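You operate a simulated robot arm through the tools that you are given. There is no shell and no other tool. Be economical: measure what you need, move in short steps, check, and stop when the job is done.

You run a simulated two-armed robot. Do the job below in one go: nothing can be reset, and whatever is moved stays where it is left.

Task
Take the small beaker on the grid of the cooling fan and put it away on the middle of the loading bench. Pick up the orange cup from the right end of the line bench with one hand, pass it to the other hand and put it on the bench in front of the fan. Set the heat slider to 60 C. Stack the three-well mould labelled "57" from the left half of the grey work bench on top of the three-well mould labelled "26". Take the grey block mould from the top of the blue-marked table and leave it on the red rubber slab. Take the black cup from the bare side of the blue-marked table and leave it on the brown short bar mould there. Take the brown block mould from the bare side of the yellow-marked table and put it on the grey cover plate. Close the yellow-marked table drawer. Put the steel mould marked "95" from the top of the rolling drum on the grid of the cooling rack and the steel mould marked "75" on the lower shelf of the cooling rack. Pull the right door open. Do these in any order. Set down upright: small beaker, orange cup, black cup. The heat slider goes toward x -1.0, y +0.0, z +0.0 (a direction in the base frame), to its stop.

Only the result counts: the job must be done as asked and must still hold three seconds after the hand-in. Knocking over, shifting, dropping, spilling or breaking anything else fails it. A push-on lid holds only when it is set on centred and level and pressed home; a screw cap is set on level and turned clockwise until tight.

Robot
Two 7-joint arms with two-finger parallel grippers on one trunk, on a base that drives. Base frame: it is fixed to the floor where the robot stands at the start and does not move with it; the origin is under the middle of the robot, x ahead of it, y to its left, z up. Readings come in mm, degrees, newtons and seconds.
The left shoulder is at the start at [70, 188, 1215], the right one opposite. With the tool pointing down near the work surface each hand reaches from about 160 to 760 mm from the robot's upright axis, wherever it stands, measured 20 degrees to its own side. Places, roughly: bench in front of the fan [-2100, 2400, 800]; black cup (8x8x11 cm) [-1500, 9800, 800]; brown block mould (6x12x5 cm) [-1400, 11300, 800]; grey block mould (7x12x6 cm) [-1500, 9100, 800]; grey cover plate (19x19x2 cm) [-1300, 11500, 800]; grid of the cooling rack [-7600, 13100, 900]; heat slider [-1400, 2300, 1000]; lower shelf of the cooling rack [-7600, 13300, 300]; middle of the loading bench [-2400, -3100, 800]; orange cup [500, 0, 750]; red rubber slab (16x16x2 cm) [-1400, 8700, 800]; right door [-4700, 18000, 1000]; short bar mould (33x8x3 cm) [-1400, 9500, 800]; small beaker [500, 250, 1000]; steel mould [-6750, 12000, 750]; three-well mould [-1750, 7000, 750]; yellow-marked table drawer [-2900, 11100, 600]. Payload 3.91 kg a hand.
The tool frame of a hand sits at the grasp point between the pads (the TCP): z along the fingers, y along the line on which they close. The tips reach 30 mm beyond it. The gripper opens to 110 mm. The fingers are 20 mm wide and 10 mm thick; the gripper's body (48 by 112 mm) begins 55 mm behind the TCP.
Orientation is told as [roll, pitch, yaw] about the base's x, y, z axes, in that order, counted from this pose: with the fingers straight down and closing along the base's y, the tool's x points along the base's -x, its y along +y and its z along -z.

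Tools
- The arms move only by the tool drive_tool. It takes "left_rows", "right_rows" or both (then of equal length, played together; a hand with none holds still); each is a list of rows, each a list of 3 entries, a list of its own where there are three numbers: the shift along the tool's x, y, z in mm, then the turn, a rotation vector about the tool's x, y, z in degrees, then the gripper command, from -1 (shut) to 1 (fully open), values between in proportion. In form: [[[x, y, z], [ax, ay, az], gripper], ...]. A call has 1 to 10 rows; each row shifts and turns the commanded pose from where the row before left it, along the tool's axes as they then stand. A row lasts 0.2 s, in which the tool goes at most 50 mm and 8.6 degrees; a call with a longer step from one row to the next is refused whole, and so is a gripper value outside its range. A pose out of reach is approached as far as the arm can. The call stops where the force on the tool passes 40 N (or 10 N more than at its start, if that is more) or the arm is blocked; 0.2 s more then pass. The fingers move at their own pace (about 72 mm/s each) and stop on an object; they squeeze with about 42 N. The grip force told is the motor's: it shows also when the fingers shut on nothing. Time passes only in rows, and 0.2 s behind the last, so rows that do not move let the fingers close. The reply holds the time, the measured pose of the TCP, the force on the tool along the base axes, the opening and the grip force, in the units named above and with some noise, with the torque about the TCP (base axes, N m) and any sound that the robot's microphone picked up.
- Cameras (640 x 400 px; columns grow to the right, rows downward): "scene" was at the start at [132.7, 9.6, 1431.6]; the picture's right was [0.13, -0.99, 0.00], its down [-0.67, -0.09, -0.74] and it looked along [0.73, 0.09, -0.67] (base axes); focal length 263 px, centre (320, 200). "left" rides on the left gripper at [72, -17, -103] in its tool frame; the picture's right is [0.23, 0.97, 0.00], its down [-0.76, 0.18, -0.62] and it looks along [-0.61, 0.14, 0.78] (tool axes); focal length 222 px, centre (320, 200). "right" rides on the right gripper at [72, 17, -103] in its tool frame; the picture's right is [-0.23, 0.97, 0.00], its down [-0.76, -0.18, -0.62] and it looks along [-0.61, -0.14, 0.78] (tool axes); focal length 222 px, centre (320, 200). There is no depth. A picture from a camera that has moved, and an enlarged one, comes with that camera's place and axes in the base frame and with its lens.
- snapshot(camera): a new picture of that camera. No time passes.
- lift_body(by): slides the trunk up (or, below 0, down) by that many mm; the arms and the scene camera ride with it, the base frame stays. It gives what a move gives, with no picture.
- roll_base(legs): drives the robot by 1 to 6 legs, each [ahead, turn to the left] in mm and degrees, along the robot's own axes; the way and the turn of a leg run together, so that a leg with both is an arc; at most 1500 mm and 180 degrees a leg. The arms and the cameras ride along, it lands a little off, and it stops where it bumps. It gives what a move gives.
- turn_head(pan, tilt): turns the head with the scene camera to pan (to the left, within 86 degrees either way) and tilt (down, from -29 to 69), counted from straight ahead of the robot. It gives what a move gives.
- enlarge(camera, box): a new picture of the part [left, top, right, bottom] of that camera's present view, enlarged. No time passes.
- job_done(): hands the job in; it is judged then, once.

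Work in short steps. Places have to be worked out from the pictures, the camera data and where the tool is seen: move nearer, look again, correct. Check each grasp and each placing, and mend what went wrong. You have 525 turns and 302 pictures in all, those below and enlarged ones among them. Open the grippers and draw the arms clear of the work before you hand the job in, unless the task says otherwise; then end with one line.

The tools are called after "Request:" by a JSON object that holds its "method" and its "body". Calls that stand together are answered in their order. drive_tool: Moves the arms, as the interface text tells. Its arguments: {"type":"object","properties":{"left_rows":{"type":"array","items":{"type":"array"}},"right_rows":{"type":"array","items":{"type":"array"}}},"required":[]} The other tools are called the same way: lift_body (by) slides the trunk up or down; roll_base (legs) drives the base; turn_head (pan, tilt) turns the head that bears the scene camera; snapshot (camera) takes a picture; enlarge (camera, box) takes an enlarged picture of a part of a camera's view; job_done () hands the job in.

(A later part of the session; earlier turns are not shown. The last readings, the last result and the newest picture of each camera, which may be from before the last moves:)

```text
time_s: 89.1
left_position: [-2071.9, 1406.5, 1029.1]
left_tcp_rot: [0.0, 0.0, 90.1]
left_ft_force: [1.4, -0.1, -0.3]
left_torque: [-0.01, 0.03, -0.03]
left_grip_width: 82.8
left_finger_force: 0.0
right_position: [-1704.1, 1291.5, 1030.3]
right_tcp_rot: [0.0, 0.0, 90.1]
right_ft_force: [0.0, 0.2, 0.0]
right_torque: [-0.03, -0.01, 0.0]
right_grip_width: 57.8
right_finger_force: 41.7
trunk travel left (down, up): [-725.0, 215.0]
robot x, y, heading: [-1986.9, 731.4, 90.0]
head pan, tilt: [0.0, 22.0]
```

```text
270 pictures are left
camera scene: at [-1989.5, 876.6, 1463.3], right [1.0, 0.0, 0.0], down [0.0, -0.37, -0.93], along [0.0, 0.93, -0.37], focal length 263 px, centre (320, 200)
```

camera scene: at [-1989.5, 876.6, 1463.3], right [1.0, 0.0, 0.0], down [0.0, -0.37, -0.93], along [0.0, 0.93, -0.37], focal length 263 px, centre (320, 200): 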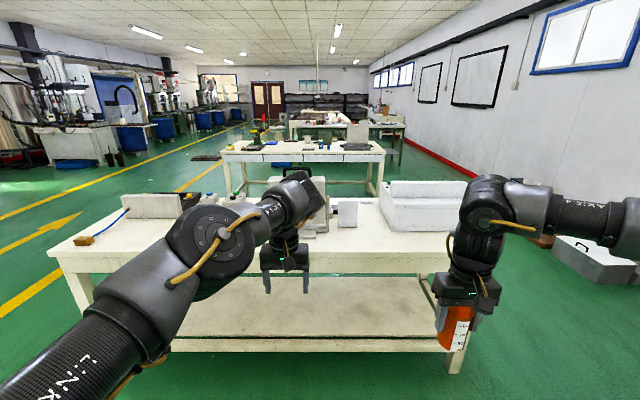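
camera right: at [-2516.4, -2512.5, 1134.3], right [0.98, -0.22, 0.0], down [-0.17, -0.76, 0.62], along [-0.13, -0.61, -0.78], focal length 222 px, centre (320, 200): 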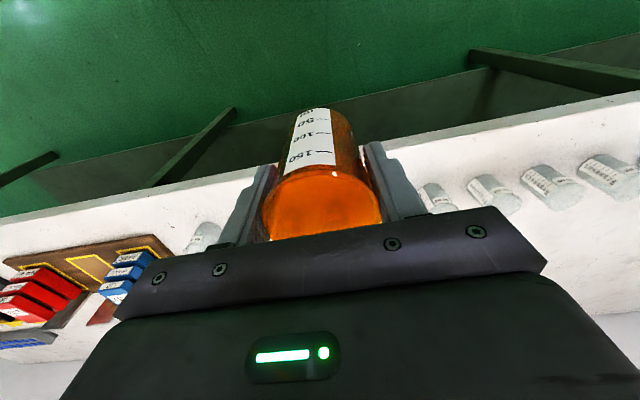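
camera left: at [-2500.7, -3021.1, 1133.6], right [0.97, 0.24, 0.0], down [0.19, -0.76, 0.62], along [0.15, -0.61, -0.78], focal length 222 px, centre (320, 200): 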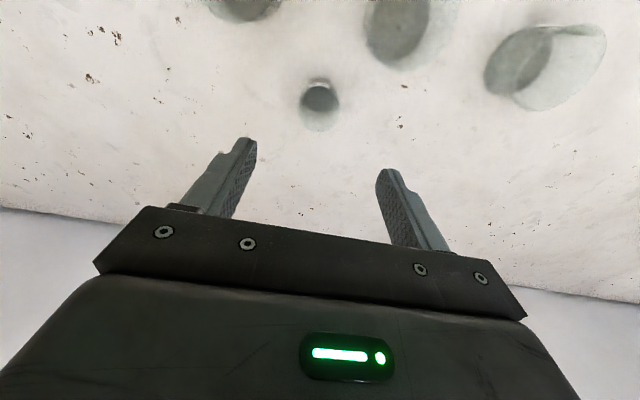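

I see the machines' backs; their fronts face +y, so I will go round. First, here in open floor, I set up the hand-over: left hand turns sideways (fingers pointing right, tilted), right hand yaws 90°.

Request:
{"method": "drive_tool", "body": {"left_rows": [[[0, 45, 0], [0, 0, 0], 1], [[0, 45, 0], [0, 0, 0], 1], [[0, 0, 0], [0, 0, 8.5], 1], [[0, 0, 0], [0, 0, 8.5], 1], [[0, 0, 0], [0, 0, 8.5], 1], [[0, 0, 0], [0, 0, 8.5], 1], [[0, 0, 0], [0, 0, 8.5], 1], [[0, 0, 0], [0, 0, 8.5], 1], [[0, 0, 0], [0, 0, 8.5], 1], [[0, 0, 0], [0, 0, 8.5], 1]], "right_rows": [[[0, 0, 0], [0, 0, 0], -1], [[0, 0, 0], [0, 0, 0], -1], [[0, 0, 0], [0, 0, -8.5], -1], [[0, 0, 0], [0, 0, -8.5], -1], [[0, 0, 0], [0, 0, -8.5], -1], [[0, 0, 0], [0, 0, -8.5], -1], [[0, 0, 0], [0, 0, -8.5], -1], [[0, 0, 0], [0, 0, -8.5], -1], [[0, 0, 0], [0, 0, -8.5], -1], [[0, 0, 0], [0, 0, -8.5], -1]]}}

Request:
{"method": "drive_tool", "body": {"left_rows": [[[0, 0, 0], [0, 0, 8.5], 1], [[0, 0, 0], [0, 0, 8.5], 1], [[0, 0, 0], [0, 0, 5], 1], [[0, 0, 0], [0, -8.5, 0], 1], [[0, 0, 0], [0, -8.5, 0], 1], [[0, 0, 0], [0, -8.5, 0], 1], [[0, 0, 0], [0, -8.5, 0], 1], [[0, 0, 0], [0, -8.5, 0], 1], [[0, 0, 0], [0, -8.5, 0], 1], [[0, 0, 0], [0, -8.5, 0], 1]], "right_rows": [[[0, 0, 0], [0, 0, -8.5], -1], [[0, 0, 0], [0, 0, -8.5], -1], [[0, 0, 0], [0, 0, -5], -1], [[0, 0, 0], [0, 0, 0], -1], [[0, 0, 0], [0, 0, 0], -1], [[0, 0, 0], [0, 0, 0], -1], [[0, 0, 0], [0, 0, 0], -1], [[0, 0, 0], [0, 0, 0], -1], [[0, 0, 0], [0, 0, 0], -1], [[0, 0, 0], [0, 0, 0], -1]]}}

Request:
{"method": "turn_head", "body": {"pan": 0, "tilt": 38}}

Request:
{"method": "snapshot", "body": {"camera": "scene"}}

```text
time_s: 91.3
left_position: [-2161.9, 1405.3, 1028.1]
left_tcp_rot: [0.0, 0.0, 22.1]
left_ft_force: [-0.5, 0.0, 0.2]
left_torque: [0.0, -0.05, -0.01]
left_grip_width: 110.0
left_finger_force: 0.0
right_position: [-1703.8, 1292.2, 1030.2]
right_tcp_rot: [-0.1, 0.0, 158.2]
right_ft_force: [0.8, -0.6, -0.6]
right_torque: [0.02, 0.02, -0.01]
right_grip_width: 57.8
right_finger_force: 42.2
trunk travel left (down, up): [-725.0, 215.0]
robot x, y, heading: [-1992.3, 734.2, 90.4]
head pan, tilt: [0.0, 22.0]
```

```text
time_s: 93.5
left_position: [-2163.4, 1405.8, 1028.9]
left_tcp_rot: [0.1, -59.7, 0.0]
left_ft_force: [0.9, -0.4, 0.2]
left_torque: [-0.02, -0.01, 0.04]
left_grip_width: 109.8
left_finger_force: 0.0
right_position: [-1705.1, 1293.4, 1030.2]
right_tcp_rot: [-0.2, 0.0, -180.1]
right_ft_force: [0.6, 0.6, -0.4]
right_torque: [0.01, -0.01, -0.03]
right_grip_width: 57.9
right_finger_force: 41.8
trunk travel left (down, up): [-725.0, 215.0]
robot x, y, heading: [-1987.4, 734.2, 90.1]
head pan, tilt: [0.0, 22.0]
```

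```text
time_s: 94.3
left_position: [-2161.9, 1404.7, 1027.7]
left_tcp_rot: [0.1, -59.4, 0.0]
left_ft_force: [-0.1, -0.3, 0.1]
left_torque: [0.03, 0.01, 0.0]
left_grip_width: 109.9
left_finger_force: 0.0
right_position: [-1704.0, 1292.3, 1031.3]
right_tcp_rot: [-0.1, 0.0, -180.0]
right_ft_force: [0.4, -0.2, 0.0]
right_torque: [-0.01, 0.01, 0.05]
right_grip_width: 57.9
right_finger_force: 42.1
trunk travel left (down, up): [-725.0, 215.0]
robot x, y, heading: [-1986.9, 732.9, 89.9]
head pan, tilt: [0.0, 38.0]
```

```text
269 pictures are left
camera scene: at [-1988.8, 870.0, 1438.1], right [1.0, 0.0, 0.0], down [0.0, -0.62, -0.79], along [0.0, 0.79, -0.62], focal length 263 px, centre (320, 200)
```

scene: 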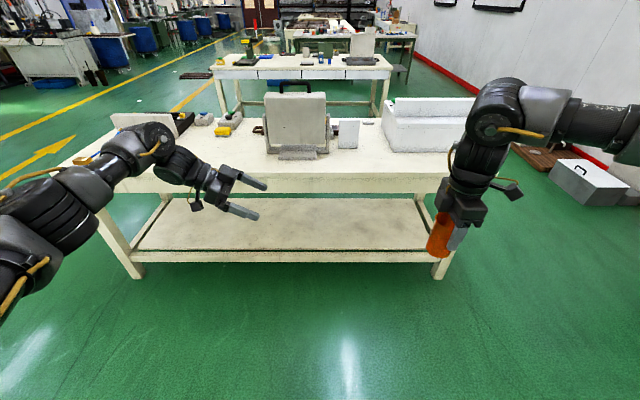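

Poses came out as planned. I bring the right cup to the meeting point and the left hand to a stand-off before it.

Request:
{"method": "drive_tool", "body": {"left_rows": [[[0, 0, 0], [0, 0, 0], 1], [[0, 0, 0], [0, 0, 0], 1], [[-31, -8, 31], [0, 0, 0], 1], [[-31, -8, 31], [0, 0, 0], 1], [[-32, -9, 31], [0, 0, 0], 1], [[0, 0, 0], [0, 0, 0], 1]], "right_rows": [[[-45, -18, -6], [0, 0, 0], -1], [[-45, -18, -6], [0, 0, 0], -1], [[-45, -18, -6], [0, 0, 0], -1], [[-45, -17, -6], [0, 0, 0], -1], [[-46, -17, -5], [0, 0, 0], -1], [[0, 0, 0], [0, 0, 0], -1]]}}

Request:
{"method": "snapshot", "body": {"camera": "left"}}

Request:
{"method": "enlarge", "body": {"camera": "scene", "box": [200, 120, 440, 270]}}

```text
time_s: 95.7
left_position: [-2031.6, 1379.9, 1062.6]
left_tcp_rot: [0.1, -59.4, 0.1]
left_ft_force: [0.1, 0.2, -0.2]
left_torque: [-0.02, 0.03, -0.01]
left_grip_width: 110.3
left_finger_force: 0.1
right_position: [-1927.9, 1380.4, 1061.5]
right_tcp_rot: [-0.1, -0.1, -179.9]
right_ft_force: [0.9, 0.2, -1.4]
right_torque: [-0.01, 0.0, -0.01]
right_grip_width: 57.8
right_finger_force: 42.5
trunk travel left (down, up): [-725.0, 215.0]
robot x, y, heading: [-1990.4, 735.6, 90.0]
head pan, tilt: [0.0, 38.0]
```

```text
268 pictures are left
camera left: at [-2157.6, 1362.5, 1053.9], right [-0.12, 0.97, -0.2], down [-0.15, 0.18, 0.97], along [0.98, 0.14, 0.13], focal length 222 px, centre (320, 200)
```

left: 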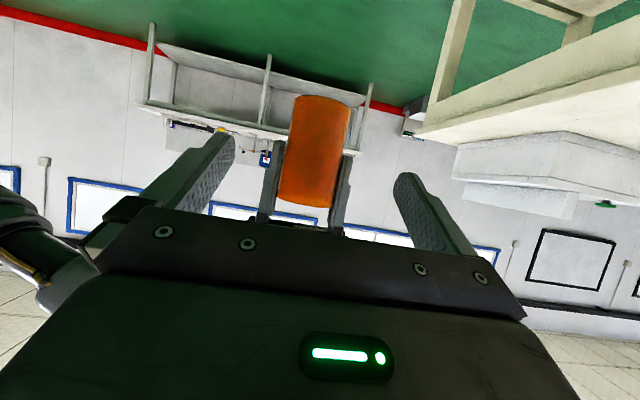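

```text
2.67 times, centred on (320, 195) of scene
camera zoom: at [-1987.6, 870.0, 1438.1], right [1.0, 0.0, 0.0], down [0.0, -0.62, -0.79], along [0.0, 0.79, -0.62], focal length 701 px, centre (320, 213)
```

zoom: 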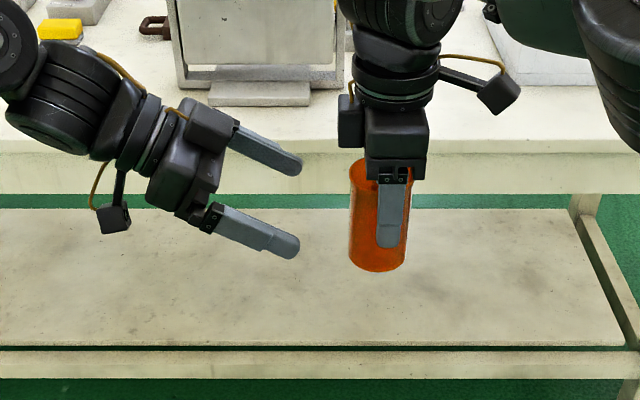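

The cup extends only ~66 mm below the right TCP, so I change the hand-over: right hand yaws back (closing left-right) while the left straddles the cup from the side, a bit higher.

Request:
{"method": "drive_tool", "body": {"left_rows": [[[-17, 0, -25], [0, 0, 0], 1], [[0, 0, 0], [0, 0, 0], 1], [[0, 0, 0], [0, 0, 0], 1], [[0, 0, 0], [0, 0, 0], 1], [[0, 0, 0], [0, 0, 0], 1], [[0, 0, 0], [0, 0, 0], 1], [[0, 0, 0], [0, 0, 0], 1], [[0, 0, 0], [0, 0, 0], 1], [[0, 0, 0], [0, 0, 0], 1], [[0, 0, 0], [0, 0, 0], 1]], "right_rows": [[[0, 0, 0], [0, 0, 8.5], -1], [[0, 0, 0], [0, 0, 8.5], -1], [[0, 0, 0], [0, 0, 8.5], -1], [[0, 0, 0], [0, 0, 8.5], -1], [[0, 0, 0], [0, 0, 8.5], -1], [[0, 0, 0], [0, 0, 8.5], -1], [[0, 0, 0], [0, 0, 8.5], -1], [[0, 0, 0], [0, 0, 8.5], -1], [[0, 0, 0], [0, 0, 8.5], -1], [[0, 0, 0], [0, 0, 8.5], -1]]}}

Request:
{"method": "drive_tool", "body": {"right_rows": [[[0, 0, 0], [0, 0, 5], -1], [[0, 0, 0], [0, 0, 0], -1]]}}

Request:
{"method": "snapshot", "body": {"camera": "left"}}

Request:
{"method": "enlarge", "body": {"camera": "scene", "box": [200, 120, 440, 270]}}

```text
time_s: 97.9
left_position: [-2047.0, 1379.7, 1089.3]
left_tcp_rot: [0.1, -59.5, 0.1]
left_ft_force: [0.3, 0.9, -0.2]
left_torque: [0.02, 0.03, 0.02]
left_grip_width: 110.0
left_finger_force: 0.1
right_position: [-1929.1, 1379.4, 1059.3]
right_tcp_rot: [0.0, -0.1, 94.9]
right_ft_force: [-0.2, -0.4, 0.0]
right_torque: [0.01, -0.01, -0.01]
right_grip_width: 57.8
right_finger_force: 42.7
trunk travel left (down, up): [-725.0, 215.0]
robot x, y, heading: [-1989.1, 734.2, 89.9]
head pan, tilt: [0.0, 38.0]
```

```text
time_s: 98.5
left_position: [-2047.3, 1378.7, 1091.5]
left_tcp_rot: [0.2, -59.4, 0.0]
left_ft_force: [0.1, -0.4, 0.1]
left_torque: [0.0, 0.03, 0.03]
left_grip_width: 110.1
left_finger_force: 0.0
right_position: [-1930.0, 1379.5, 1059.5]
right_tcp_rot: [-0.1, -0.1, 89.9]
right_ft_force: [-0.1, 0.9, 0.2]
right_torque: [-0.01, 0.02, 0.01]
right_grip_width: 57.8
right_finger_force: 41.6
trunk travel left (down, up): [-725.0, 215.0]
robot x, y, heading: [-1990.0, 730.2, 90.0]
head pan, tilt: [0.0, 38.0]
```

```text
266 pictures are left
camera left: at [-2172.1, 1362.7, 1081.0], right [-0.12, 0.97, -0.2], down [-0.15, 0.18, 0.97], along [0.98, 0.14, 0.13], focal length 222 px, centre (320, 200)
```

left: 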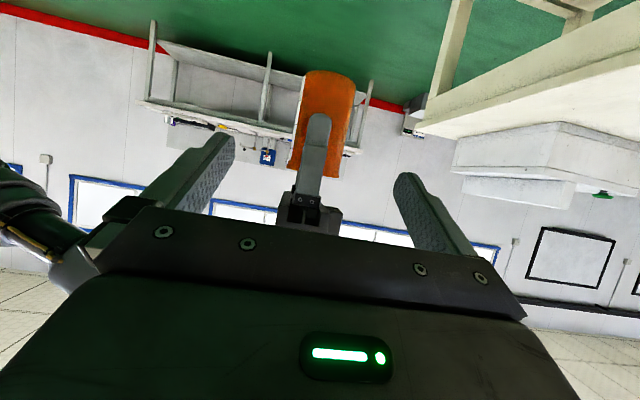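

```text
2.67 times, centred on (320, 195) of scene
camera zoom: at [-1989.2, 870.1, 1438.0], right [1.0, 0.0, 0.0], down [0.0, -0.62, -0.79], along [0.0, 0.79, -0.62], focal length 701 px, centre (320, 213)
```

zoom: 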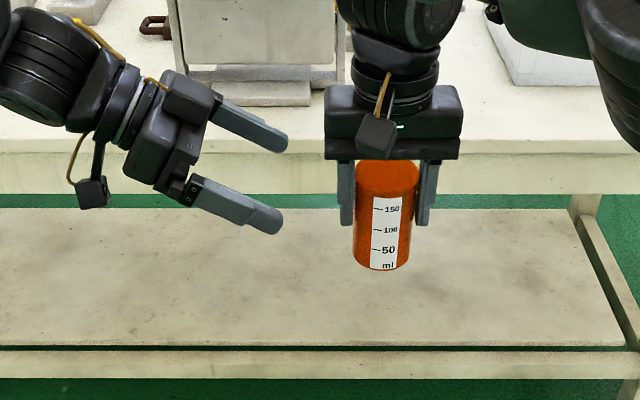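

Geometry checks out: bottom ≈ z 993. I advance the left hand along its fingers to straddle the cup.

Request:
{"method": "drive_tool", "body": {"left_rows": [[[0, 0, 40], [0, 0, 0], 1], [[0, 0, 40], [0, 0, 0], 1], [[0, 0, 38], [0, 0, 0], 1]]}}

Request:
{"method": "snapshot", "body": {"camera": "left"}}

Request:
{"method": "enlarge", "body": {"camera": "scene", "box": [200, 120, 440, 270]}}

```text
time_s: 99.3
left_position: [-1944.3, 1381.9, 1029.6]
left_tcp_rot: [0.2, -59.5, 0.2]
left_ft_force: [-1.2, -0.3, 0.5]
left_torque: [0.03, -0.07, -0.03]
left_grip_width: 109.8
left_finger_force: 0.1
right_position: [-1927.7, 1380.5, 1059.9]
right_tcp_rot: [0.0, -0.1, 90.1]
right_ft_force: [1.3, 0.5, -0.9]
right_torque: [-0.01, 0.06, 0.04]
right_grip_width: 57.6
right_finger_force: 41.9
trunk travel left (down, up): [-725.0, 215.0]
robot x, y, heading: [-1981.8, 734.1, 90.1]
head pan, tilt: [0.0, 38.0]
```

```text
264 pictures are left
camera left: at [-2069.7, 1364.1, 1020.7], right [-0.12, 0.97, -0.19], down [-0.15, 0.18, 0.97], along [0.98, 0.14, 0.12], focal length 222 px, centre (320, 200)
```

left: 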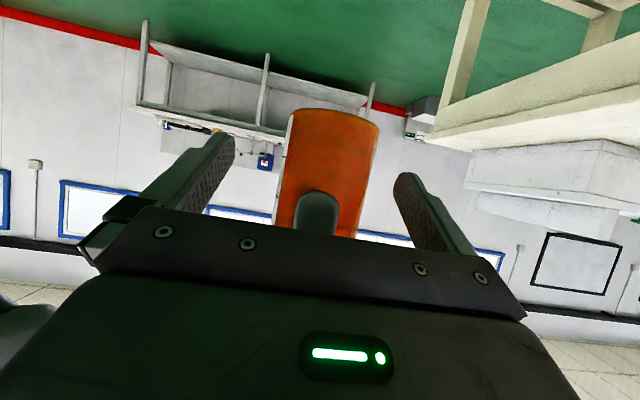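

```text
2.67 times, centred on (320, 195) of scene
camera zoom: at [-1987.9, 870.4, 1438.0], right [1.0, 0.0, 0.0], down [0.0, -0.62, -0.79], along [0.0, 0.79, -0.62], focal length 701 px, centre (320, 213)
```

zoom: 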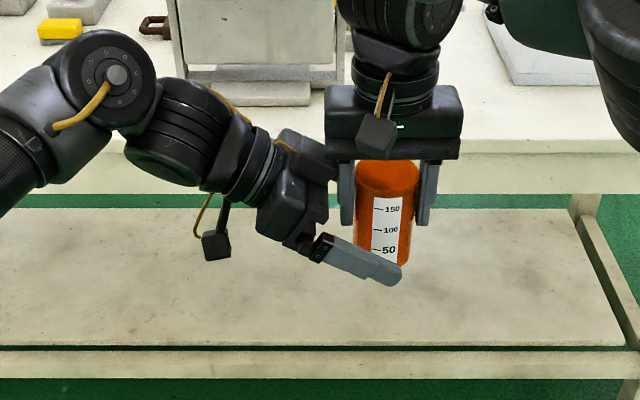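

Straddled with clearance. I close the left hand, then open the right slightly and lift it off.

Request:
{"method": "drive_tool", "body": {"left_rows": [[[0, 0, 0], [0, 0, 0], -1], [[0, 0, 0], [0, 0, 0], -1], [[0, 0, 0], [0, 0, 0], -1], [[0, 0, 0], [0, 0, 0], -1]]}}

Request:
{"method": "drive_tool", "body": {"right_rows": [[[0, 0, 0], [0, 0, 0], 0.2], [[0, 0, 0], [0, 0, 0], 0.2], [[0, 0, -15], [0, 0, 0], 0.2], [[0, 0, -30], [0, 0, 0], 0.2], [[0, 0, -40], [0, 0, 0], 0.2], [[0, -40, 0], [0, 0, 0], 0.2], [[0, -45, 0], [0, 0, 0], 0.2], [[0, -45, 0], [0, 0, 0], 0.2], [[0, -45, 0], [0, 0, 0], 1]]}}

Request:
{"method": "snapshot", "body": {"camera": "scene"}}

```text
time_s: 100.3
left_position: [-1947.0, 1382.6, 1030.0]
left_tcp_rot: [0.1, -59.4, 0.4]
left_ft_force: [-0.1, 30.5, -7.3]
left_torque: [-0.9, 0.06, 0.44]
left_grip_width: 55.8
left_finger_force: 41.9
right_position: [-1930.9, 1378.1, 1059.6]
right_tcp_rot: [0.0, 0.2, 90.2]
right_ft_force: [-0.2, -30.6, 7.4]
right_torque: [0.05, 0.09, 0.04]
right_grip_width: 57.7
right_finger_force: 42.2
trunk travel left (down, up): [-725.0, 215.0]
robot x, y, heading: [-1990.7, 734.8, 90.1]
head pan, tilt: [0.0, 38.0]
```

```text
time_s: 102.3
left_position: [-1942.9, 1381.3, 1030.9]
left_tcp_rot: [0.1, -59.3, 0.1]
left_ft_force: [0.7, -0.8, -0.5]
left_torque: [-0.05, -0.01, -0.01]
left_grip_width: 55.4
left_finger_force: 41.8
right_position: [-1751.7, 1379.5, 1143.0]
right_tcp_rot: [0.3, -0.2, 90.1]
right_ft_force: [0.6, 0.3, -0.3]
right_torque: [0.01, 0.08, -0.02]
right_grip_width: 110.0
right_finger_force: 0.1
trunk travel left (down, up): [-725.0, 215.0]
robot x, y, heading: [-1989.4, 733.0, 89.8]
head pan, tilt: [0.0, 38.0]
```

```text
262 pictures are left
camera scene: at [-1985.2, 870.4, 1438.0], right [1.0, 0.0, 0.0], down [0.0, -0.62, -0.79], along [0.0, 0.79, -0.62], focal length 263 px, centre (320, 200)
```

scene: 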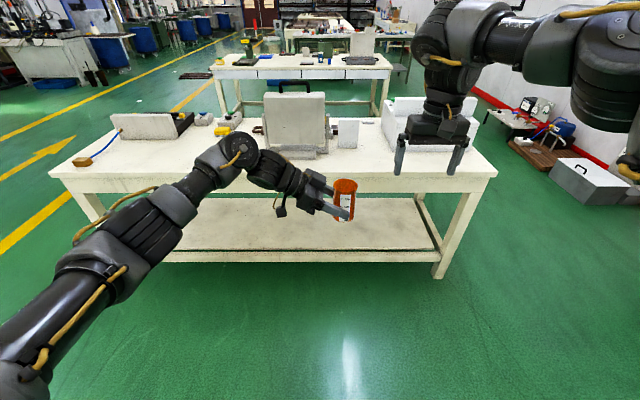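

Hand-over done; the left hand holds the cup upright. Now I drive around the right (east) end of the bench to its far side.

Request:
{"method": "roll_base", "body": {"legs": [[0, -70], [1000, 0], [600, 0], [0, 70], [1000, 0], [950, 0]]}}

Request:
{"method": "turn_head", "body": {"pan": 60, "tilt": 25}}

Request:
{"method": "snapshot", "body": {"camera": "scene"}}

```text
time_s: 125.9
left_position: [-359.1, 3871.5, 1029.8]
left_tcp_rot: [0.0, -59.5, -1.5]
left_ft_force: [1.1, 0.4, -0.7]
left_torque: [0.01, 0.04, -0.03]
left_grip_width: 55.3
left_finger_force: 42.0
right_position: [-169.5, 3865.1, 1144.2]
right_tcp_rot: [0.1, -0.2, 88.5]
right_ft_force: [-0.2, -0.5, 0.8]
right_torque: [0.0, 0.02, 0.02]
right_grip_width: 110.1
right_finger_force: 0.0
trunk travel left (down, up): [-725.0, 215.0]
robot x, y, heading: [-423.3, 3226.8, 88.7]
head pan, tilt: [0.0, 38.0]
```

```text
time_s: 127.2
left_position: [-360.1, 3872.5, 1030.1]
left_tcp_rot: [0.1, -59.6, -1.5]
left_ft_force: [-0.2, 0.0, -1.0]
left_torque: [0.02, 0.01, -0.02]
left_grip_width: 55.4
left_finger_force: 42.3
right_position: [-167.8, 3865.5, 1143.9]
right_tcp_rot: [-0.1, -0.2, 88.5]
right_ft_force: [-0.1, -0.1, 0.4]
right_torque: [0.01, 0.02, 0.01]
right_grip_width: 110.1
right_finger_force: 0.0
trunk travel left (down, up): [-725.0, 215.0]
robot x, y, heading: [-421.2, 3228.5, 88.4]
head pan, tilt: [60.0, 25.0]
```

```text
261 pictures are left
camera scene: at [-498.0, 3324.4, 1458.4], right [0.52, 0.85, 0.0], down [0.36, -0.22, -0.91], along [-0.77, 0.47, -0.42], focal length 263 px, centre (320, 200)
```

scene: 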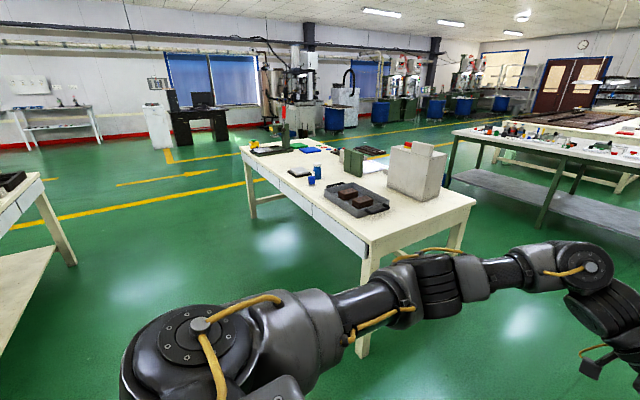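

Wide aisle between the benches. I turn to face -x, drive down the aisle and turn to face the first bench's front side.

Request:
{"method": "roll_base", "body": {"legs": [[0, 91.5], [1000, 0], [500, 0], [0, 90]]}}

Request:
{"method": "turn_head", "body": {"pan": 0, "tilt": 30}}

Request:
{"method": "snapshot", "body": {"camera": "scene"}}

```text
time_s: 142.6
left_position: [-1960.3, 2567.8, 1030.2]
left_tcp_rot: [0.1, -59.6, -179.4]
left_ft_force: [0.4, -0.3, -1.0]
left_torque: [-0.02, 0.01, 0.01]
left_grip_width: 55.6
left_finger_force: 42.5
right_position: [-2152.1, 2567.8, 1144.5]
right_tcp_rot: [0.0, -0.1, -89.3]
right_ft_force: [0.5, 0.5, 1.5]
right_torque: [0.04, -0.01, 0.0]
right_grip_width: 110.1
right_finger_force: 0.1
trunk travel left (down, up): [-725.0, 215.0]
robot x, y, heading: [-1925.2, 3218.9, -89.2]
head pan, tilt: [60.0, 25.0]
```

```text
time_s: 143.9
left_position: [-1960.3, 2568.6, 1030.4]
left_tcp_rot: [0.1, -59.5, -179.4]
left_ft_force: [-0.4, -0.1, -0.5]
left_torque: [0.01, 0.01, 0.0]
left_grip_width: 55.4
left_finger_force: 41.7
right_position: [-2151.2, 2569.1, 1144.6]
right_tcp_rot: [0.0, -0.1, -89.5]
right_ft_force: [0.0, 0.4, -0.5]
right_torque: [-0.01, 0.01, 0.01]
right_grip_width: 110.0
right_finger_force: 0.0
trunk travel left (down, up): [-725.0, 215.0]
robot x, y, heading: [-1921.8, 3214.9, -89.5]
head pan, tilt: [0.0, 30.0]
```

```text
260 pictures are left
camera scene: at [-1922.7, 3073.6, 1450.4], right [-1.0, -0.01, 0.0], down [-0.01, 0.5, -0.87], along [0.01, -0.87, -0.5], focal length 263 px, centre (320, 200)
```

scene: 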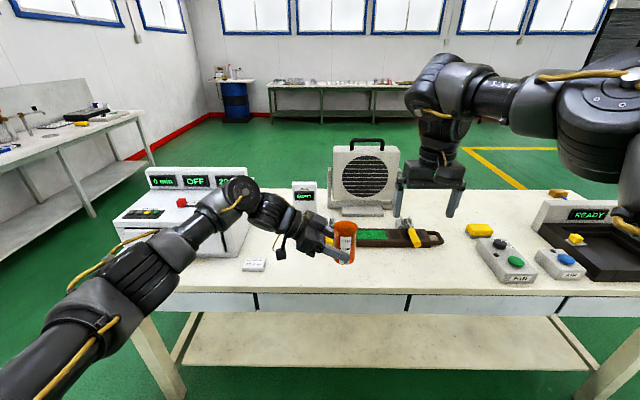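

I enlarge the fan front area.

Request:
{"method": "enlarge", "body": {"camera": "scene", "box": [270, 130, 510, 280]}}

Request:
{"method": "enlarge", "body": {"camera": "scene", "box": [90, 150, 330, 300]}}

```text
2.67 times, centred on (390, 205) of scene
camera zoom: at [-1922.7, 3073.6, 1450.4], right [-1.0, -0.01, 0.0], down [-0.01, 0.5, -0.87], along [0.01, -0.87, -0.5], focal length 701 px, centre (133, 187)
```

zoom: 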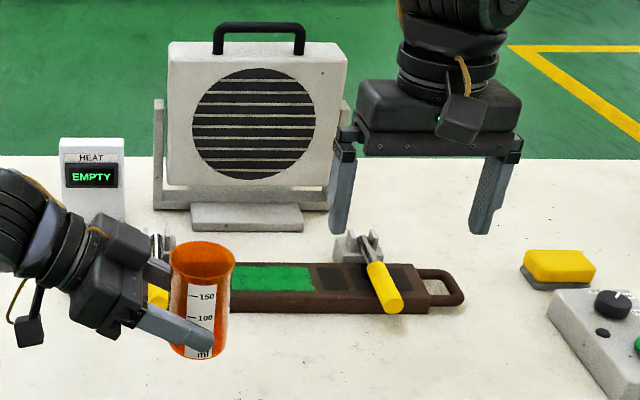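

```text
2.67 times, centred on (210, 225) of scene
camera zoom: at [-1922.7, 3073.6, 1450.4], right [-1.0, -0.01, 0.0], down [-0.01, 0.5, -0.87], along [0.01, -0.87, -0.5], focal length 701 px, centre (613, 133)
```

zoom: 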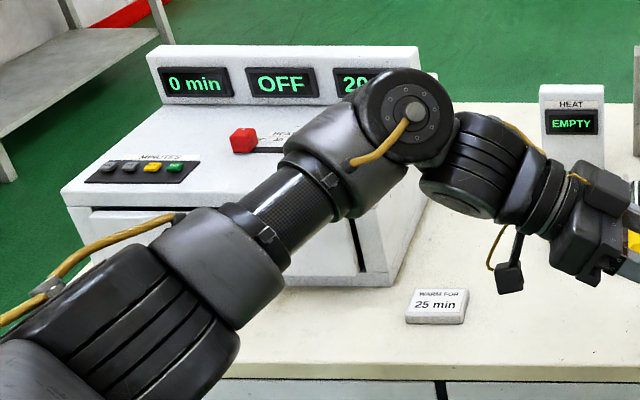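

Slider: red knob on the oven, to be pushed toward -x. The cup goes at about [-2110,2405], in front of the tray and fan. I make an S-move to get it over that spot.

Request:
{"method": "roll_base", "body": {"legs": [[0, -40], [210, 0], [0, 40]]}}

Request:
{"method": "turn_head", "body": {"pan": 0, "tilt": 42}}

Request:
{"method": "snapshot", "body": {"camera": "scene"}}

```text
time_s: 149.3
left_position: [-2096.7, 2405.9, 1030.3]
left_tcp_rot: [0.1, -59.6, -179.6]
left_ft_force: [-0.1, 1.0, -0.2]
left_torque: [-0.01, 0.02, -0.02]
left_grip_width: 55.8
left_finger_force: 42.4
right_position: [-2287.8, 2405.6, 1145.0]
right_tcp_rot: [-0.1, -0.2, -89.5]
right_ft_force: [-0.4, 0.7, 0.3]
right_torque: [0.0, 0.02, -0.06]
right_grip_width: 109.9
right_finger_force: 0.0
trunk travel left (down, up): [-725.0, 215.0]
robot x, y, heading: [-2055.2, 3053.2, -89.5]
head pan, tilt: [0.0, 30.0]
```

```text
time_s: 150.1
left_position: [-2097.2, 2405.3, 1030.2]
left_tcp_rot: [0.2, -59.5, -179.7]
left_ft_force: [-0.4, -0.3, -0.9]
left_torque: [-0.02, 0.02, 0.03]
left_grip_width: 55.4
left_finger_force: 42.0
right_position: [-2287.4, 2406.4, 1144.6]
right_tcp_rot: [0.1, -0.1, -89.5]
right_ft_force: [-0.8, 1.1, -0.3]
right_torque: [-0.02, -0.02, 0.01]
right_grip_width: 109.9
right_finger_force: 0.1
trunk travel left (down, up): [-725.0, 215.0]
robot x, y, heading: [-2060.5, 3052.1, -89.5]
head pan, tilt: [0.0, 42.0]
```

```text
257 pictures are left
camera scene: at [-2057.1, 2917.5, 1432.2], right [-1.0, -0.01, 0.0], down [-0.01, 0.67, -0.74], along [0.01, -0.74, -0.67], focal length 263 px, centre (320, 200)
```

scene: 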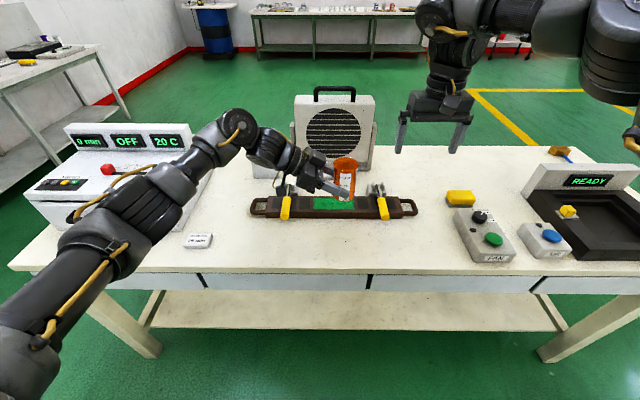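

Cup is over the spot. I lower it straight down 165 mm, then check.

Request:
{"method": "drive_tool", "body": {"left_rows": [[[34.6, 0, 20], [0, 0, 0], -1], [[34.6, 0, 20], [0, 0, 0], -1], [[34.6, 0, 20], [0, 0, 0], -1], [[34.6, 0, 20], [0, 0, 0], -1]]}}

Request:
{"method": "enlarge", "body": {"camera": "scene", "box": [220, 130, 460, 280]}}

```text
time_s: 151.1
left_position: [-2095.5, 2404.8, 869.5]
left_tcp_rot: [0.2, -59.5, -179.7]
left_ft_force: [-0.6, 0.2, -0.7]
left_torque: [0.01, -0.01, -0.01]
left_grip_width: 55.4
left_finger_force: 41.9
right_position: [-2287.7, 2403.7, 1143.6]
right_tcp_rot: [0.0, 0.0, -89.6]
right_ft_force: [0.8, 0.4, -0.4]
right_torque: [0.04, -0.01, 0.04]
right_grip_width: 109.9
right_finger_force: 0.1
trunk travel left (down, up): [-725.0, 215.0]
robot x, y, heading: [-2057.7, 3051.3, -89.3]
head pan, tilt: [0.0, 42.0]
```

```text
2.67 times, centred on (340, 205) of scene
camera zoom: at [-2058.0, 2916.6, 1432.1], right [-1.0, -0.01, 0.0], down [-0.01, 0.67, -0.74], along [0.01, -0.74, -0.67], focal length 701 px, centre (267, 187)
```

zoom: 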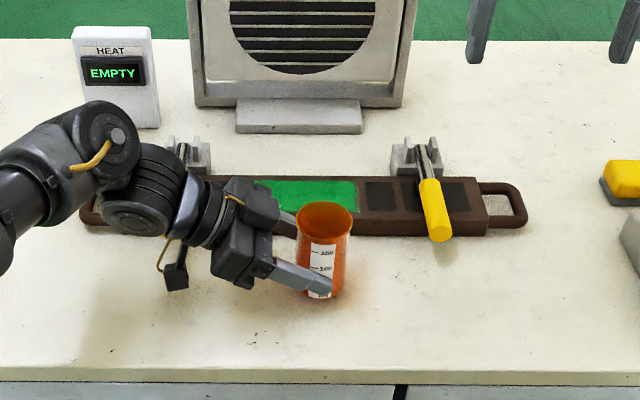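

Clear of the tray. I lower further in small steps until contact.

Request:
{"method": "drive_tool", "body": {"left_rows": [[[6.9, 0, 4], [0, 0, 0], -1], [[6.9, 0, 4], [0, 0, 0], -1], [[6.9, 0, 4], [0, 0, 0], -1]]}}

Request:
{"method": "drive_tool", "body": {"left_rows": [[[3.5, 0, 2], [0, 0, 0], -1], [[3.5, 0, 2], [0, 0, 0], -1], [[3.5, 0, 2], [0, 0, 0], -1]]}}

```text
time_s: 151.8
left_position: [-2095.6, 2405.5, 851.3]
left_tcp_rot: [0.8, -59.7, 179.9]
left_ft_force: [3.8, -2.2, 32.5]
left_torque: [-0.12, 0.59, 0.18]
left_grip_width: 56.0
left_finger_force: 41.5
right_position: [-2287.1, 2407.4, 1146.7]
right_tcp_rot: [0.0, -0.3, -89.6]
right_ft_force: [0.6, 0.8, -0.2]
right_torque: [-0.01, 0.0, -0.05]
right_grip_width: 110.1
right_finger_force: 0.1
trunk travel left (down, up): [-725.0, 215.0]
robot x, y, heading: [-2054.8, 3050.1, -89.5]
head pan, tilt: [0.0, 42.0]
```

```text
time_s: 152.3
left_position: [-2097.0, 2405.3, 849.7]
left_tcp_rot: [1.2, -59.8, 179.4]
left_ft_force: [2.1, 11.8, 21.0]
left_torque: [0.67, -2.95, 1.6]
left_grip_width: 54.8
left_finger_force: 42.2
right_position: [-2287.7, 2407.7, 1147.0]
right_tcp_rot: [0.1, -0.3, -89.5]
right_ft_force: [-0.1, 0.0, 0.3]
right_torque: [0.06, 0.03, -0.03]
right_grip_width: 109.9
right_finger_force: 0.1
trunk travel left (down, up): [-725.0, 215.0]
robot x, y, heading: [-2056.5, 3053.9, -89.7]
head pan, tilt: [0.0, 42.0]
stopped in row 2 (left hand): the force on the tool passed its limit (the readings are from after the stop); the commanded pose is now the measured one
```

I pressed slightly too far; I relieve 3 mm and look at how the cup sits.

Request:
{"method": "drive_tool", "body": {"left_rows": [[[-1.7, 0, -1], [0, 0, 0], -1], [[-1.3, 0, -0.7], [0, 0, 0], -1]]}}

Request:
{"method": "snapshot", "body": {"camera": "left"}}

Request:
{"method": "enlarge", "body": {"camera": "scene", "box": [280, 170, 376, 230]}}

```text
time_s: 152.9
left_position: [-2097.5, 2403.0, 848.9]
left_tcp_rot: [1.1, -59.8, 179.5]
left_ft_force: [-0.6, 3.4, 7.3]
left_torque: [0.08, -0.12, 0.15]
left_grip_width: 54.8
left_finger_force: 42.6
right_position: [-2288.0, 2407.2, 1145.7]
right_tcp_rot: [0.1, -0.2, -89.5]
right_ft_force: [-1.0, -0.3, -0.3]
right_torque: [0.03, 0.03, -0.01]
right_grip_width: 110.0
right_finger_force: 0.1
trunk travel left (down, up): [-725.0, 215.0]
robot x, y, heading: [-2060.4, 3053.4, -89.4]
head pan, tilt: [0.0, 42.0]
```

```text
255 pictures are left
camera left: at [-1970.2, 2421.3, 839.7], right [0.12, -0.97, -0.19], down [0.16, -0.17, 0.97], along [-0.98, -0.15, 0.13], focal length 222 px, centre (320, 200)
```

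left: 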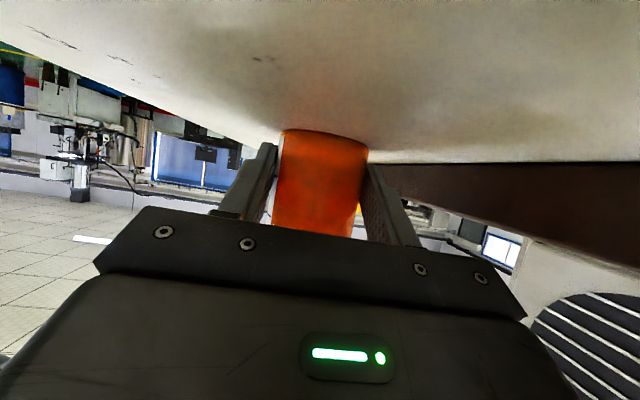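

```text
6.67 times, centred on (328, 200) of scene
camera zoom: at [-2057.5, 2918.8, 1432.1], right [-1.0, -0.01, 0.0], down [-0.01, 0.67, -0.74], along [0.01, -0.74, -0.67], focal length 1753 px, centre (267, 200)
```

zoom: 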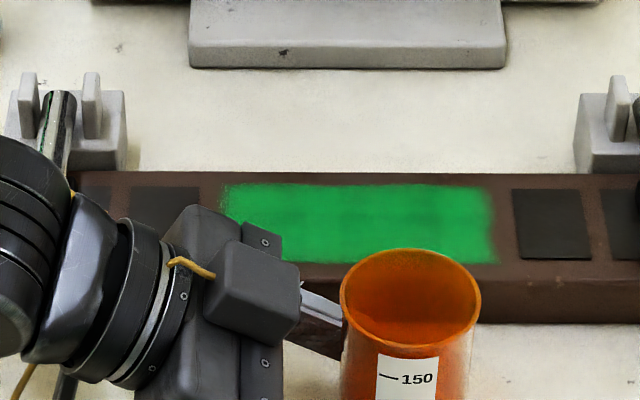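

The cup sits on the bench upright. I open partly and withdraw back along the fingers.

Request:
{"method": "drive_tool", "body": {"left_rows": [[[0, 0, 0], [0, 0, 0], 0.2], [[0, 0, 0], [0, 0, 0], 0.35], [[0, 0, 0], [0, 0, 0], 0.35], [[0, 0, -20], [0, 0, 0], 0.35], [[0, 0, -40], [0, 0, 0], 0.35], [[0, 0, -45], [0, 0, 0], 0.35], [[-40, 0, -20], [0, 0, 0], 0.35], [[-40, 0, -20], [0, 0, 0], 0.35], [[-40, 0, -20], [0, 0, 0], 0.35]]}}

Request:
{"method": "snapshot", "body": {"camera": "scene"}}

```text
time_s: 154.9
left_position: [-2015.5, 2405.5, 1037.2]
left_tcp_rot: [1.1, -59.6, 179.6]
left_ft_force: [1.0, 0.4, 1.1]
left_torque: [-0.02, -0.04, 0.0]
left_grip_width: 74.0
left_finger_force: 0.0
right_position: [-2287.5, 2405.8, 1144.2]
right_tcp_rot: [0.0, -0.1, -89.5]
right_ft_force: [0.1, -0.3, -0.1]
right_torque: [0.03, 0.01, -0.02]
right_grip_width: 110.0
right_finger_force: 0.1
trunk travel left (down, up): [-725.0, 215.0]
robot x, y, heading: [-2058.4, 3051.1, -89.4]
head pan, tilt: [0.0, 42.0]
```

```text
253 pictures are left
camera scene: at [-2057.7, 2918.1, 1432.1], right [-1.0, -0.01, 0.0], down [-0.01, 0.67, -0.74], along [0.01, -0.74, -0.67], focal length 263 px, centre (320, 200)
```

scene: 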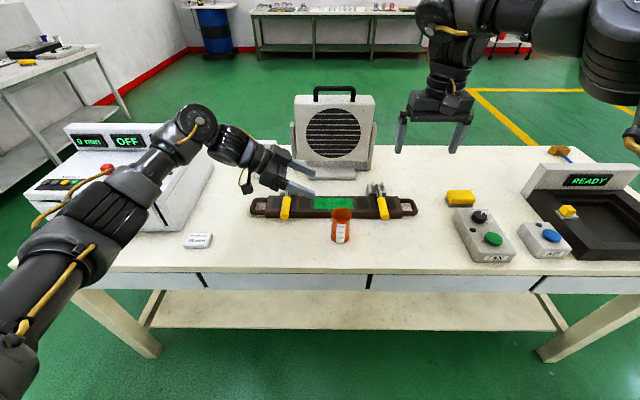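

Cup is upright and clear. I return the left hand to its straight-down pose.

Request:
{"method": "drive_tool", "body": {"left_rows": [[[0, 0, 0], [0, 8.5, 0], -1], [[0, 0, 0], [0, 8.5, 0], -1], [[0, 0, 0], [0, 8.5, 0], -1], [[0, 0, 0], [0, 8.5, 0], -1], [[0, 0, 0], [0, 8.5, 0], -1], [[0, 0, 0], [0, 8.5, 0], -1], [[0, 0, 0], [0, 8.5, 0], -1], [[0, 0, 0], [0, 0, -8.5], -1], [[0, 0, 0], [0, 0, -8.5], -1], [[0, 0, 0], [0, 0, -8.5], -1]]}}

Request:
{"method": "drive_tool", "body": {"left_rows": [[[0, 0, 0], [0, 0, -8.5], -1], [[0, 0, 0], [0, 0, -8.5], -1], [[0, 0, 0], [0, 0, -8.5], -1], [[0, 0, 0], [0, 0, -8.5], -1], [[0, 0, 0], [0, 0, -8.5], -1], [[0, 0, 0], [0, 0, -8.5], -1], [[0, 0, 0], [0, 0, -8.5], -1], [[0, 0, 0], [0, 0, -5], -1], [[0, 30, -30], [0, 0, 0], -1], [[0, 30, -30], [0, 0, 0], -1]]}}

Request:
{"method": "roll_base", "body": {"legs": [[0, 90], [560, 0], [0, -90]]}}

Request:
{"method": "turn_head", "body": {"pan": 5, "tilt": 40}}

Request:
{"method": "snapshot", "body": {"camera": "scene"}}

```text
time_s: 157.1
left_position: [-2017.3, 2405.2, 1037.2]
left_tcp_rot: [0.4, -0.4, -154.0]
left_ft_force: [-0.6, -0.4, 0.0]
left_torque: [0.0, -0.03, 0.02]
left_grip_width: 0.1
left_finger_force: 37.4
right_position: [-2288.1, 2405.5, 1145.3]
right_tcp_rot: [0.1, -0.1, -89.5]
right_ft_force: [0.8, -0.6, -0.1]
right_torque: [-0.01, -0.04, 0.01]
right_grip_width: 110.2
right_finger_force: 0.0
trunk travel left (down, up): [-725.0, 215.0]
robot x, y, heading: [-2055.1, 3055.4, -89.5]
head pan, tilt: [0.0, 42.0]
```

```text
time_s: 159.3
left_position: [-1950.9, 2407.7, 1096.0]
left_tcp_rot: [-0.3, -0.6, -89.5]
left_ft_force: [0.7, 0.0, -0.6]
left_torque: [0.0, 0.02, 0.0]
left_grip_width: 0.0
left_finger_force: 37.7
right_position: [-2286.3, 2406.3, 1144.8]
right_tcp_rot: [0.0, -0.1, -89.4]
right_ft_force: [0.1, -0.1, -0.1]
right_torque: [0.0, 0.02, -0.02]
right_grip_width: 110.0
right_finger_force: 0.1
trunk travel left (down, up): [-725.0, 215.0]
robot x, y, heading: [-2055.8, 3056.2, -89.7]
head pan, tilt: [0.0, 42.0]
```

```text
time_s: 170.2
left_position: [-1393.0, 2410.1, 1095.8]
left_tcp_rot: [-0.2, -0.6, -89.6]
left_ft_force: [0.2, -0.3, -0.5]
left_torque: [0.0, -0.02, 0.0]
left_grip_width: 0.0
left_finger_force: 38.2
right_position: [-1726.5, 2408.1, 1145.1]
right_tcp_rot: [0.1, -0.1, -89.5]
right_ft_force: [0.1, -0.5, 0.5]
right_torque: [0.0, -0.05, 0.01]
right_grip_width: 109.9
right_finger_force: 0.1
trunk travel left (down, up): [-725.0, 215.0]
robot x, y, heading: [-1495.2, 3056.0, -89.6]
head pan, tilt: [0.0, 42.0]
```

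```text
time_s: 170.8
left_position: [-1393.1, 2408.9, 1096.5]
left_tcp_rot: [-0.2, -0.5, -89.6]
left_ft_force: [-0.9, 0.4, 0.1]
left_torque: [-0.01, 0.0, 0.0]
left_grip_width: 0.0
left_finger_force: 38.1
right_position: [-1726.4, 2409.4, 1144.2]
right_tcp_rot: [0.1, 0.0, -89.6]
right_ft_force: [-1.0, -0.4, -0.4]
right_torque: [0.03, 0.03, 0.0]
right_grip_width: 109.8
right_finger_force: 0.0
trunk travel left (down, up): [-725.0, 215.0]
robot x, y, heading: [-1495.5, 3057.5, -89.7]
head pan, tilt: [5.0, 40.0]
```

```text
252 pictures are left
camera scene: at [-1488.8, 2919.2, 1435.1], right [-1.0, -0.09, 0.0], down [-0.06, 0.64, -0.77], along [0.07, -0.76, -0.64], focal length 263 px, centre (320, 200)
```

scene: 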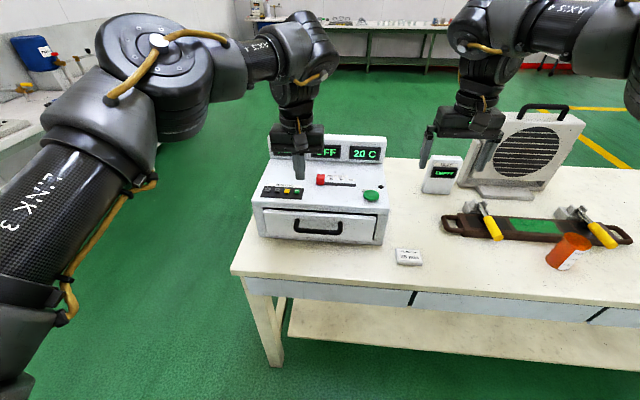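

I enlarge the oven panel to locate knob and track.

Request:
{"method": "enlarge", "body": {"camera": "scene", "box": [240, 120, 432, 240]}}

Request:
{"method": "snapshot", "body": {"camera": "left"}}

```text
3.33 times, centred on (336, 180) of scene
camera zoom: at [-1488.8, 2919.2, 1435.1], right [-1.0, -0.09, 0.0], down [-0.06, 0.64, -0.77], along [0.07, -0.76, -0.64], focal length 876 px, centre (267, 267)
```

zoom: 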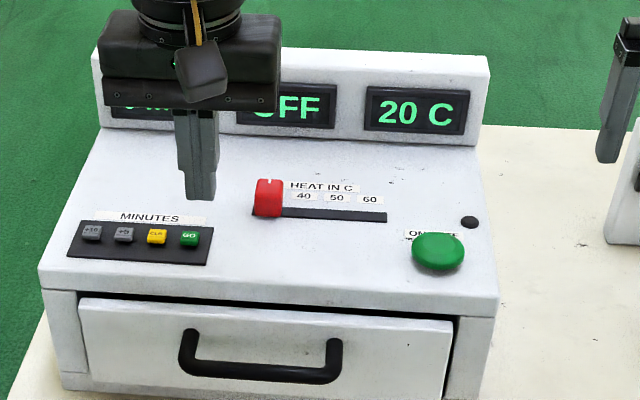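

```text
250 pictures are left
camera left: at [-1409.3, 2482.4, 1199.9], right [0.97, 0.23, -0.01], down [0.19, -0.75, 0.63], along [0.14, -0.61, -0.78], focal length 222 px, centre (320, 200)
```

left: 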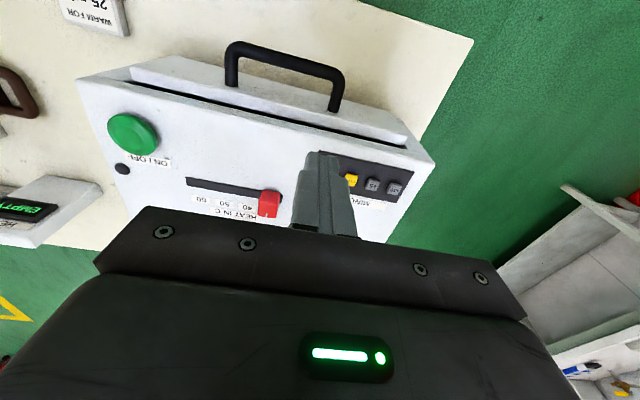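

Knob top ≈[-1431,2345,1037]. I bring the closed left fingers to its +x side, just above.

Request:
{"method": "drive_tool", "body": {"left_rows": [[[-32, 2, 0], [0, 0, 0], -1], [[-32, 0, 0], [0, 0, 0], -1], [[0, 0, 25], [0, 0, 0], -1]]}}

Request:
{"method": "enlarge", "body": {"camera": "scene", "box": [240, 120, 432, 240]}}

Request:
{"method": "enlarge", "body": {"camera": "left", "box": [160, 80, 480, 280]}}

```text
time_s: 171.6
left_position: [-1390.3, 2376.0, 1072.5]
left_tcp_rot: [-0.1, -0.5, -89.7]
left_ft_force: [1.1, 0.3, 0.1]
left_torque: [0.03, 0.01, -0.02]
left_grip_width: 0.1
left_finger_force: 37.6
left hand out of reach, approached as far as the arm can: row 2
right_position: [-1725.0, 2407.8, 1143.5]
right_tcp_rot: [0.0, 0.0, -89.7]
right_ft_force: [0.7, -0.5, -0.5]
right_torque: [-0.01, 0.01, -0.01]
right_grip_width: 110.0
right_finger_force: 0.0
trunk travel left (down, up): [-725.0, 215.0]
robot x, y, heading: [-1499.6, 3054.7, -89.8]
head pan, tilt: [5.0, 40.0]
```

```text
3.33 times, centred on (336, 180) of scene
camera zoom: at [-1487.5, 2918.0, 1435.0], right [-1.0, -0.09, 0.0], down [-0.06, 0.64, -0.77], along [0.07, -0.76, -0.64], focal length 876 px, centre (267, 267)
```

zoom: 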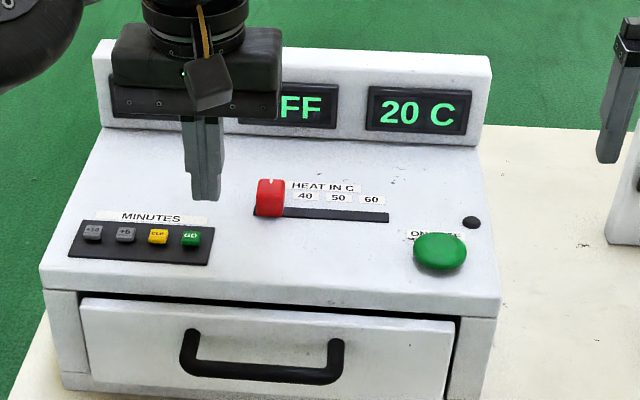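

```text
2.00 times, centred on (320, 180) of left
camera zoom: at [-1406.0, 2448.7, 1175.4], right [0.97, 0.23, -0.01], down [0.19, -0.75, 0.63], along [0.14, -0.61, -0.78], focal length 444 px, centre (320, 240)
```

zoom: 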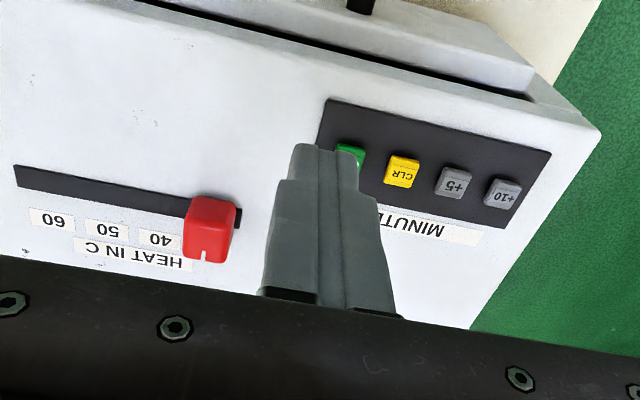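

Reach limit again; I roll the base 38 mm closer and check the alignment.

Request:
{"method": "roll_base", "body": {"legs": [[38, 0]]}}

Request:
{"method": "enlarge", "body": {"camera": "left", "box": [160, 80, 480, 280]}}

Request:
{"method": "enlarge", "body": {"camera": "scene", "box": [240, 120, 432, 240]}}

```text
time_s: 172.5
left_position: [-1393.8, 2341.6, 1078.6]
left_tcp_rot: [-0.2, -0.8, -89.7]
left_ft_force: [0.7, 0.0, -0.2]
left_torque: [0.0, 0.03, 0.03]
left_grip_width: 0.0
left_finger_force: 37.7
right_position: [-1728.3, 2376.8, 1149.4]
right_tcp_rot: [0.1, -0.6, -89.7]
right_ft_force: [-0.4, -0.7, -1.3]
right_torque: [0.0, -0.12, 0.02]
right_grip_width: 109.9
right_finger_force: 0.1
trunk travel left (down, up): [-725.0, 215.0]
robot x, y, heading: [-1495.8, 3019.3, -89.8]
head pan, tilt: [5.0, 40.0]
```

```text
2.00 times, centred on (320, 180) of left
camera zoom: at [-1408.7, 2415.9, 1181.7], right [0.97, 0.23, -0.01], down [0.18, -0.75, 0.63], along [0.14, -0.62, -0.77], focal length 444 px, centre (320, 240)
```

zoom: 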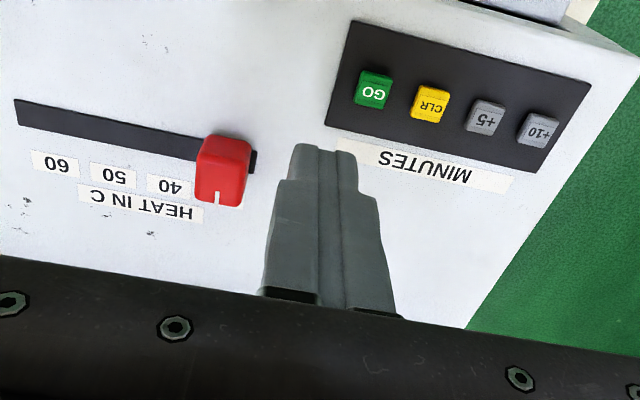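

```text
3.33 times, centred on (336, 180) of scene
camera zoom: at [-1489.2, 2881.9, 1435.0], right [-1.0, -0.09, 0.0], down [-0.06, 0.64, -0.77], along [0.07, -0.76, -0.64], focal length 876 px, centre (267, 267)
```

zoom: 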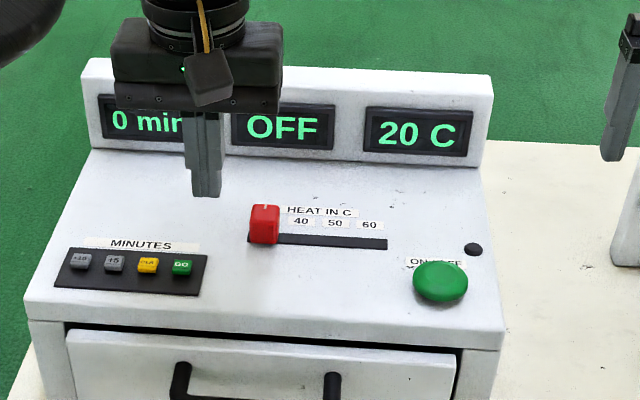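

Fingertips are level with the knob line. I lower beside the knob.

Request:
{"method": "drive_tool", "body": {"left_rows": [[[-5, 0, 10], [0, 0, 0], -1], [[-3, 0, 10], [0, 0, 0], -1], [[0, 0, 8], [0, 0, 0], -1]]}}

Request:
{"method": "enlarge", "body": {"camera": "left", "box": [160, 80, 480, 280]}}

Request:
{"method": "enlarge", "body": {"camera": "scene", "box": [260, 130, 388, 210]}}

```text
time_s: 173.3
left_position: [-1392.7, 2335.4, 1053.5]
left_tcp_rot: [-0.2, -1.0, -89.5]
left_ft_force: [0.3, 0.1, 0.0]
left_torque: [-0.03, 0.01, 0.01]
left_grip_width: 0.2
left_finger_force: 38.0
right_position: [-1727.0, 2378.3, 1152.6]
right_tcp_rot: [0.2, -0.6, -89.6]
right_ft_force: [-0.4, -0.2, -0.2]
right_torque: [-0.04, -0.04, -0.01]
right_grip_width: 110.1
right_finger_force: 0.0
trunk travel left (down, up): [-725.0, 215.0]
robot x, y, heading: [-1495.4, 3019.7, -89.4]
head pan, tilt: [5.0, 40.0]
```

```text
2.00 times, centred on (320, 180) of left
camera zoom: at [-1407.9, 2409.2, 1155.2], right [0.97, 0.23, -0.01], down [0.19, -0.75, 0.63], along [0.14, -0.62, -0.77], focal length 444 px, centre (320, 240)
```

zoom: 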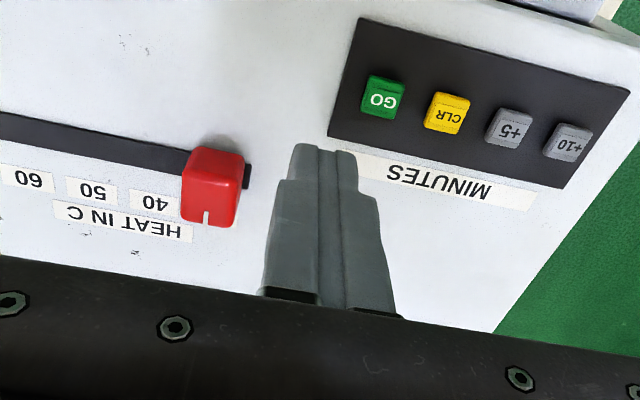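

```text
5.00 times, centred on (324, 170) of scene
camera zoom: at [-1487.9, 2884.2, 1435.5], right [-1.0, -0.09, 0.0], down [-0.06, 0.64, -0.77], along [0.07, -0.76, -0.64], focal length 1314 px, centre (300, 350)
```

zoom: 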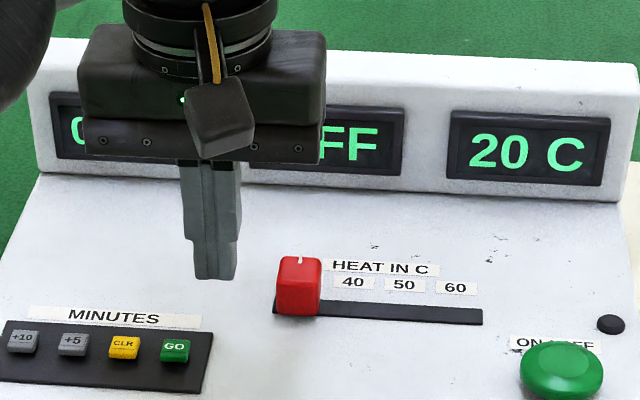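

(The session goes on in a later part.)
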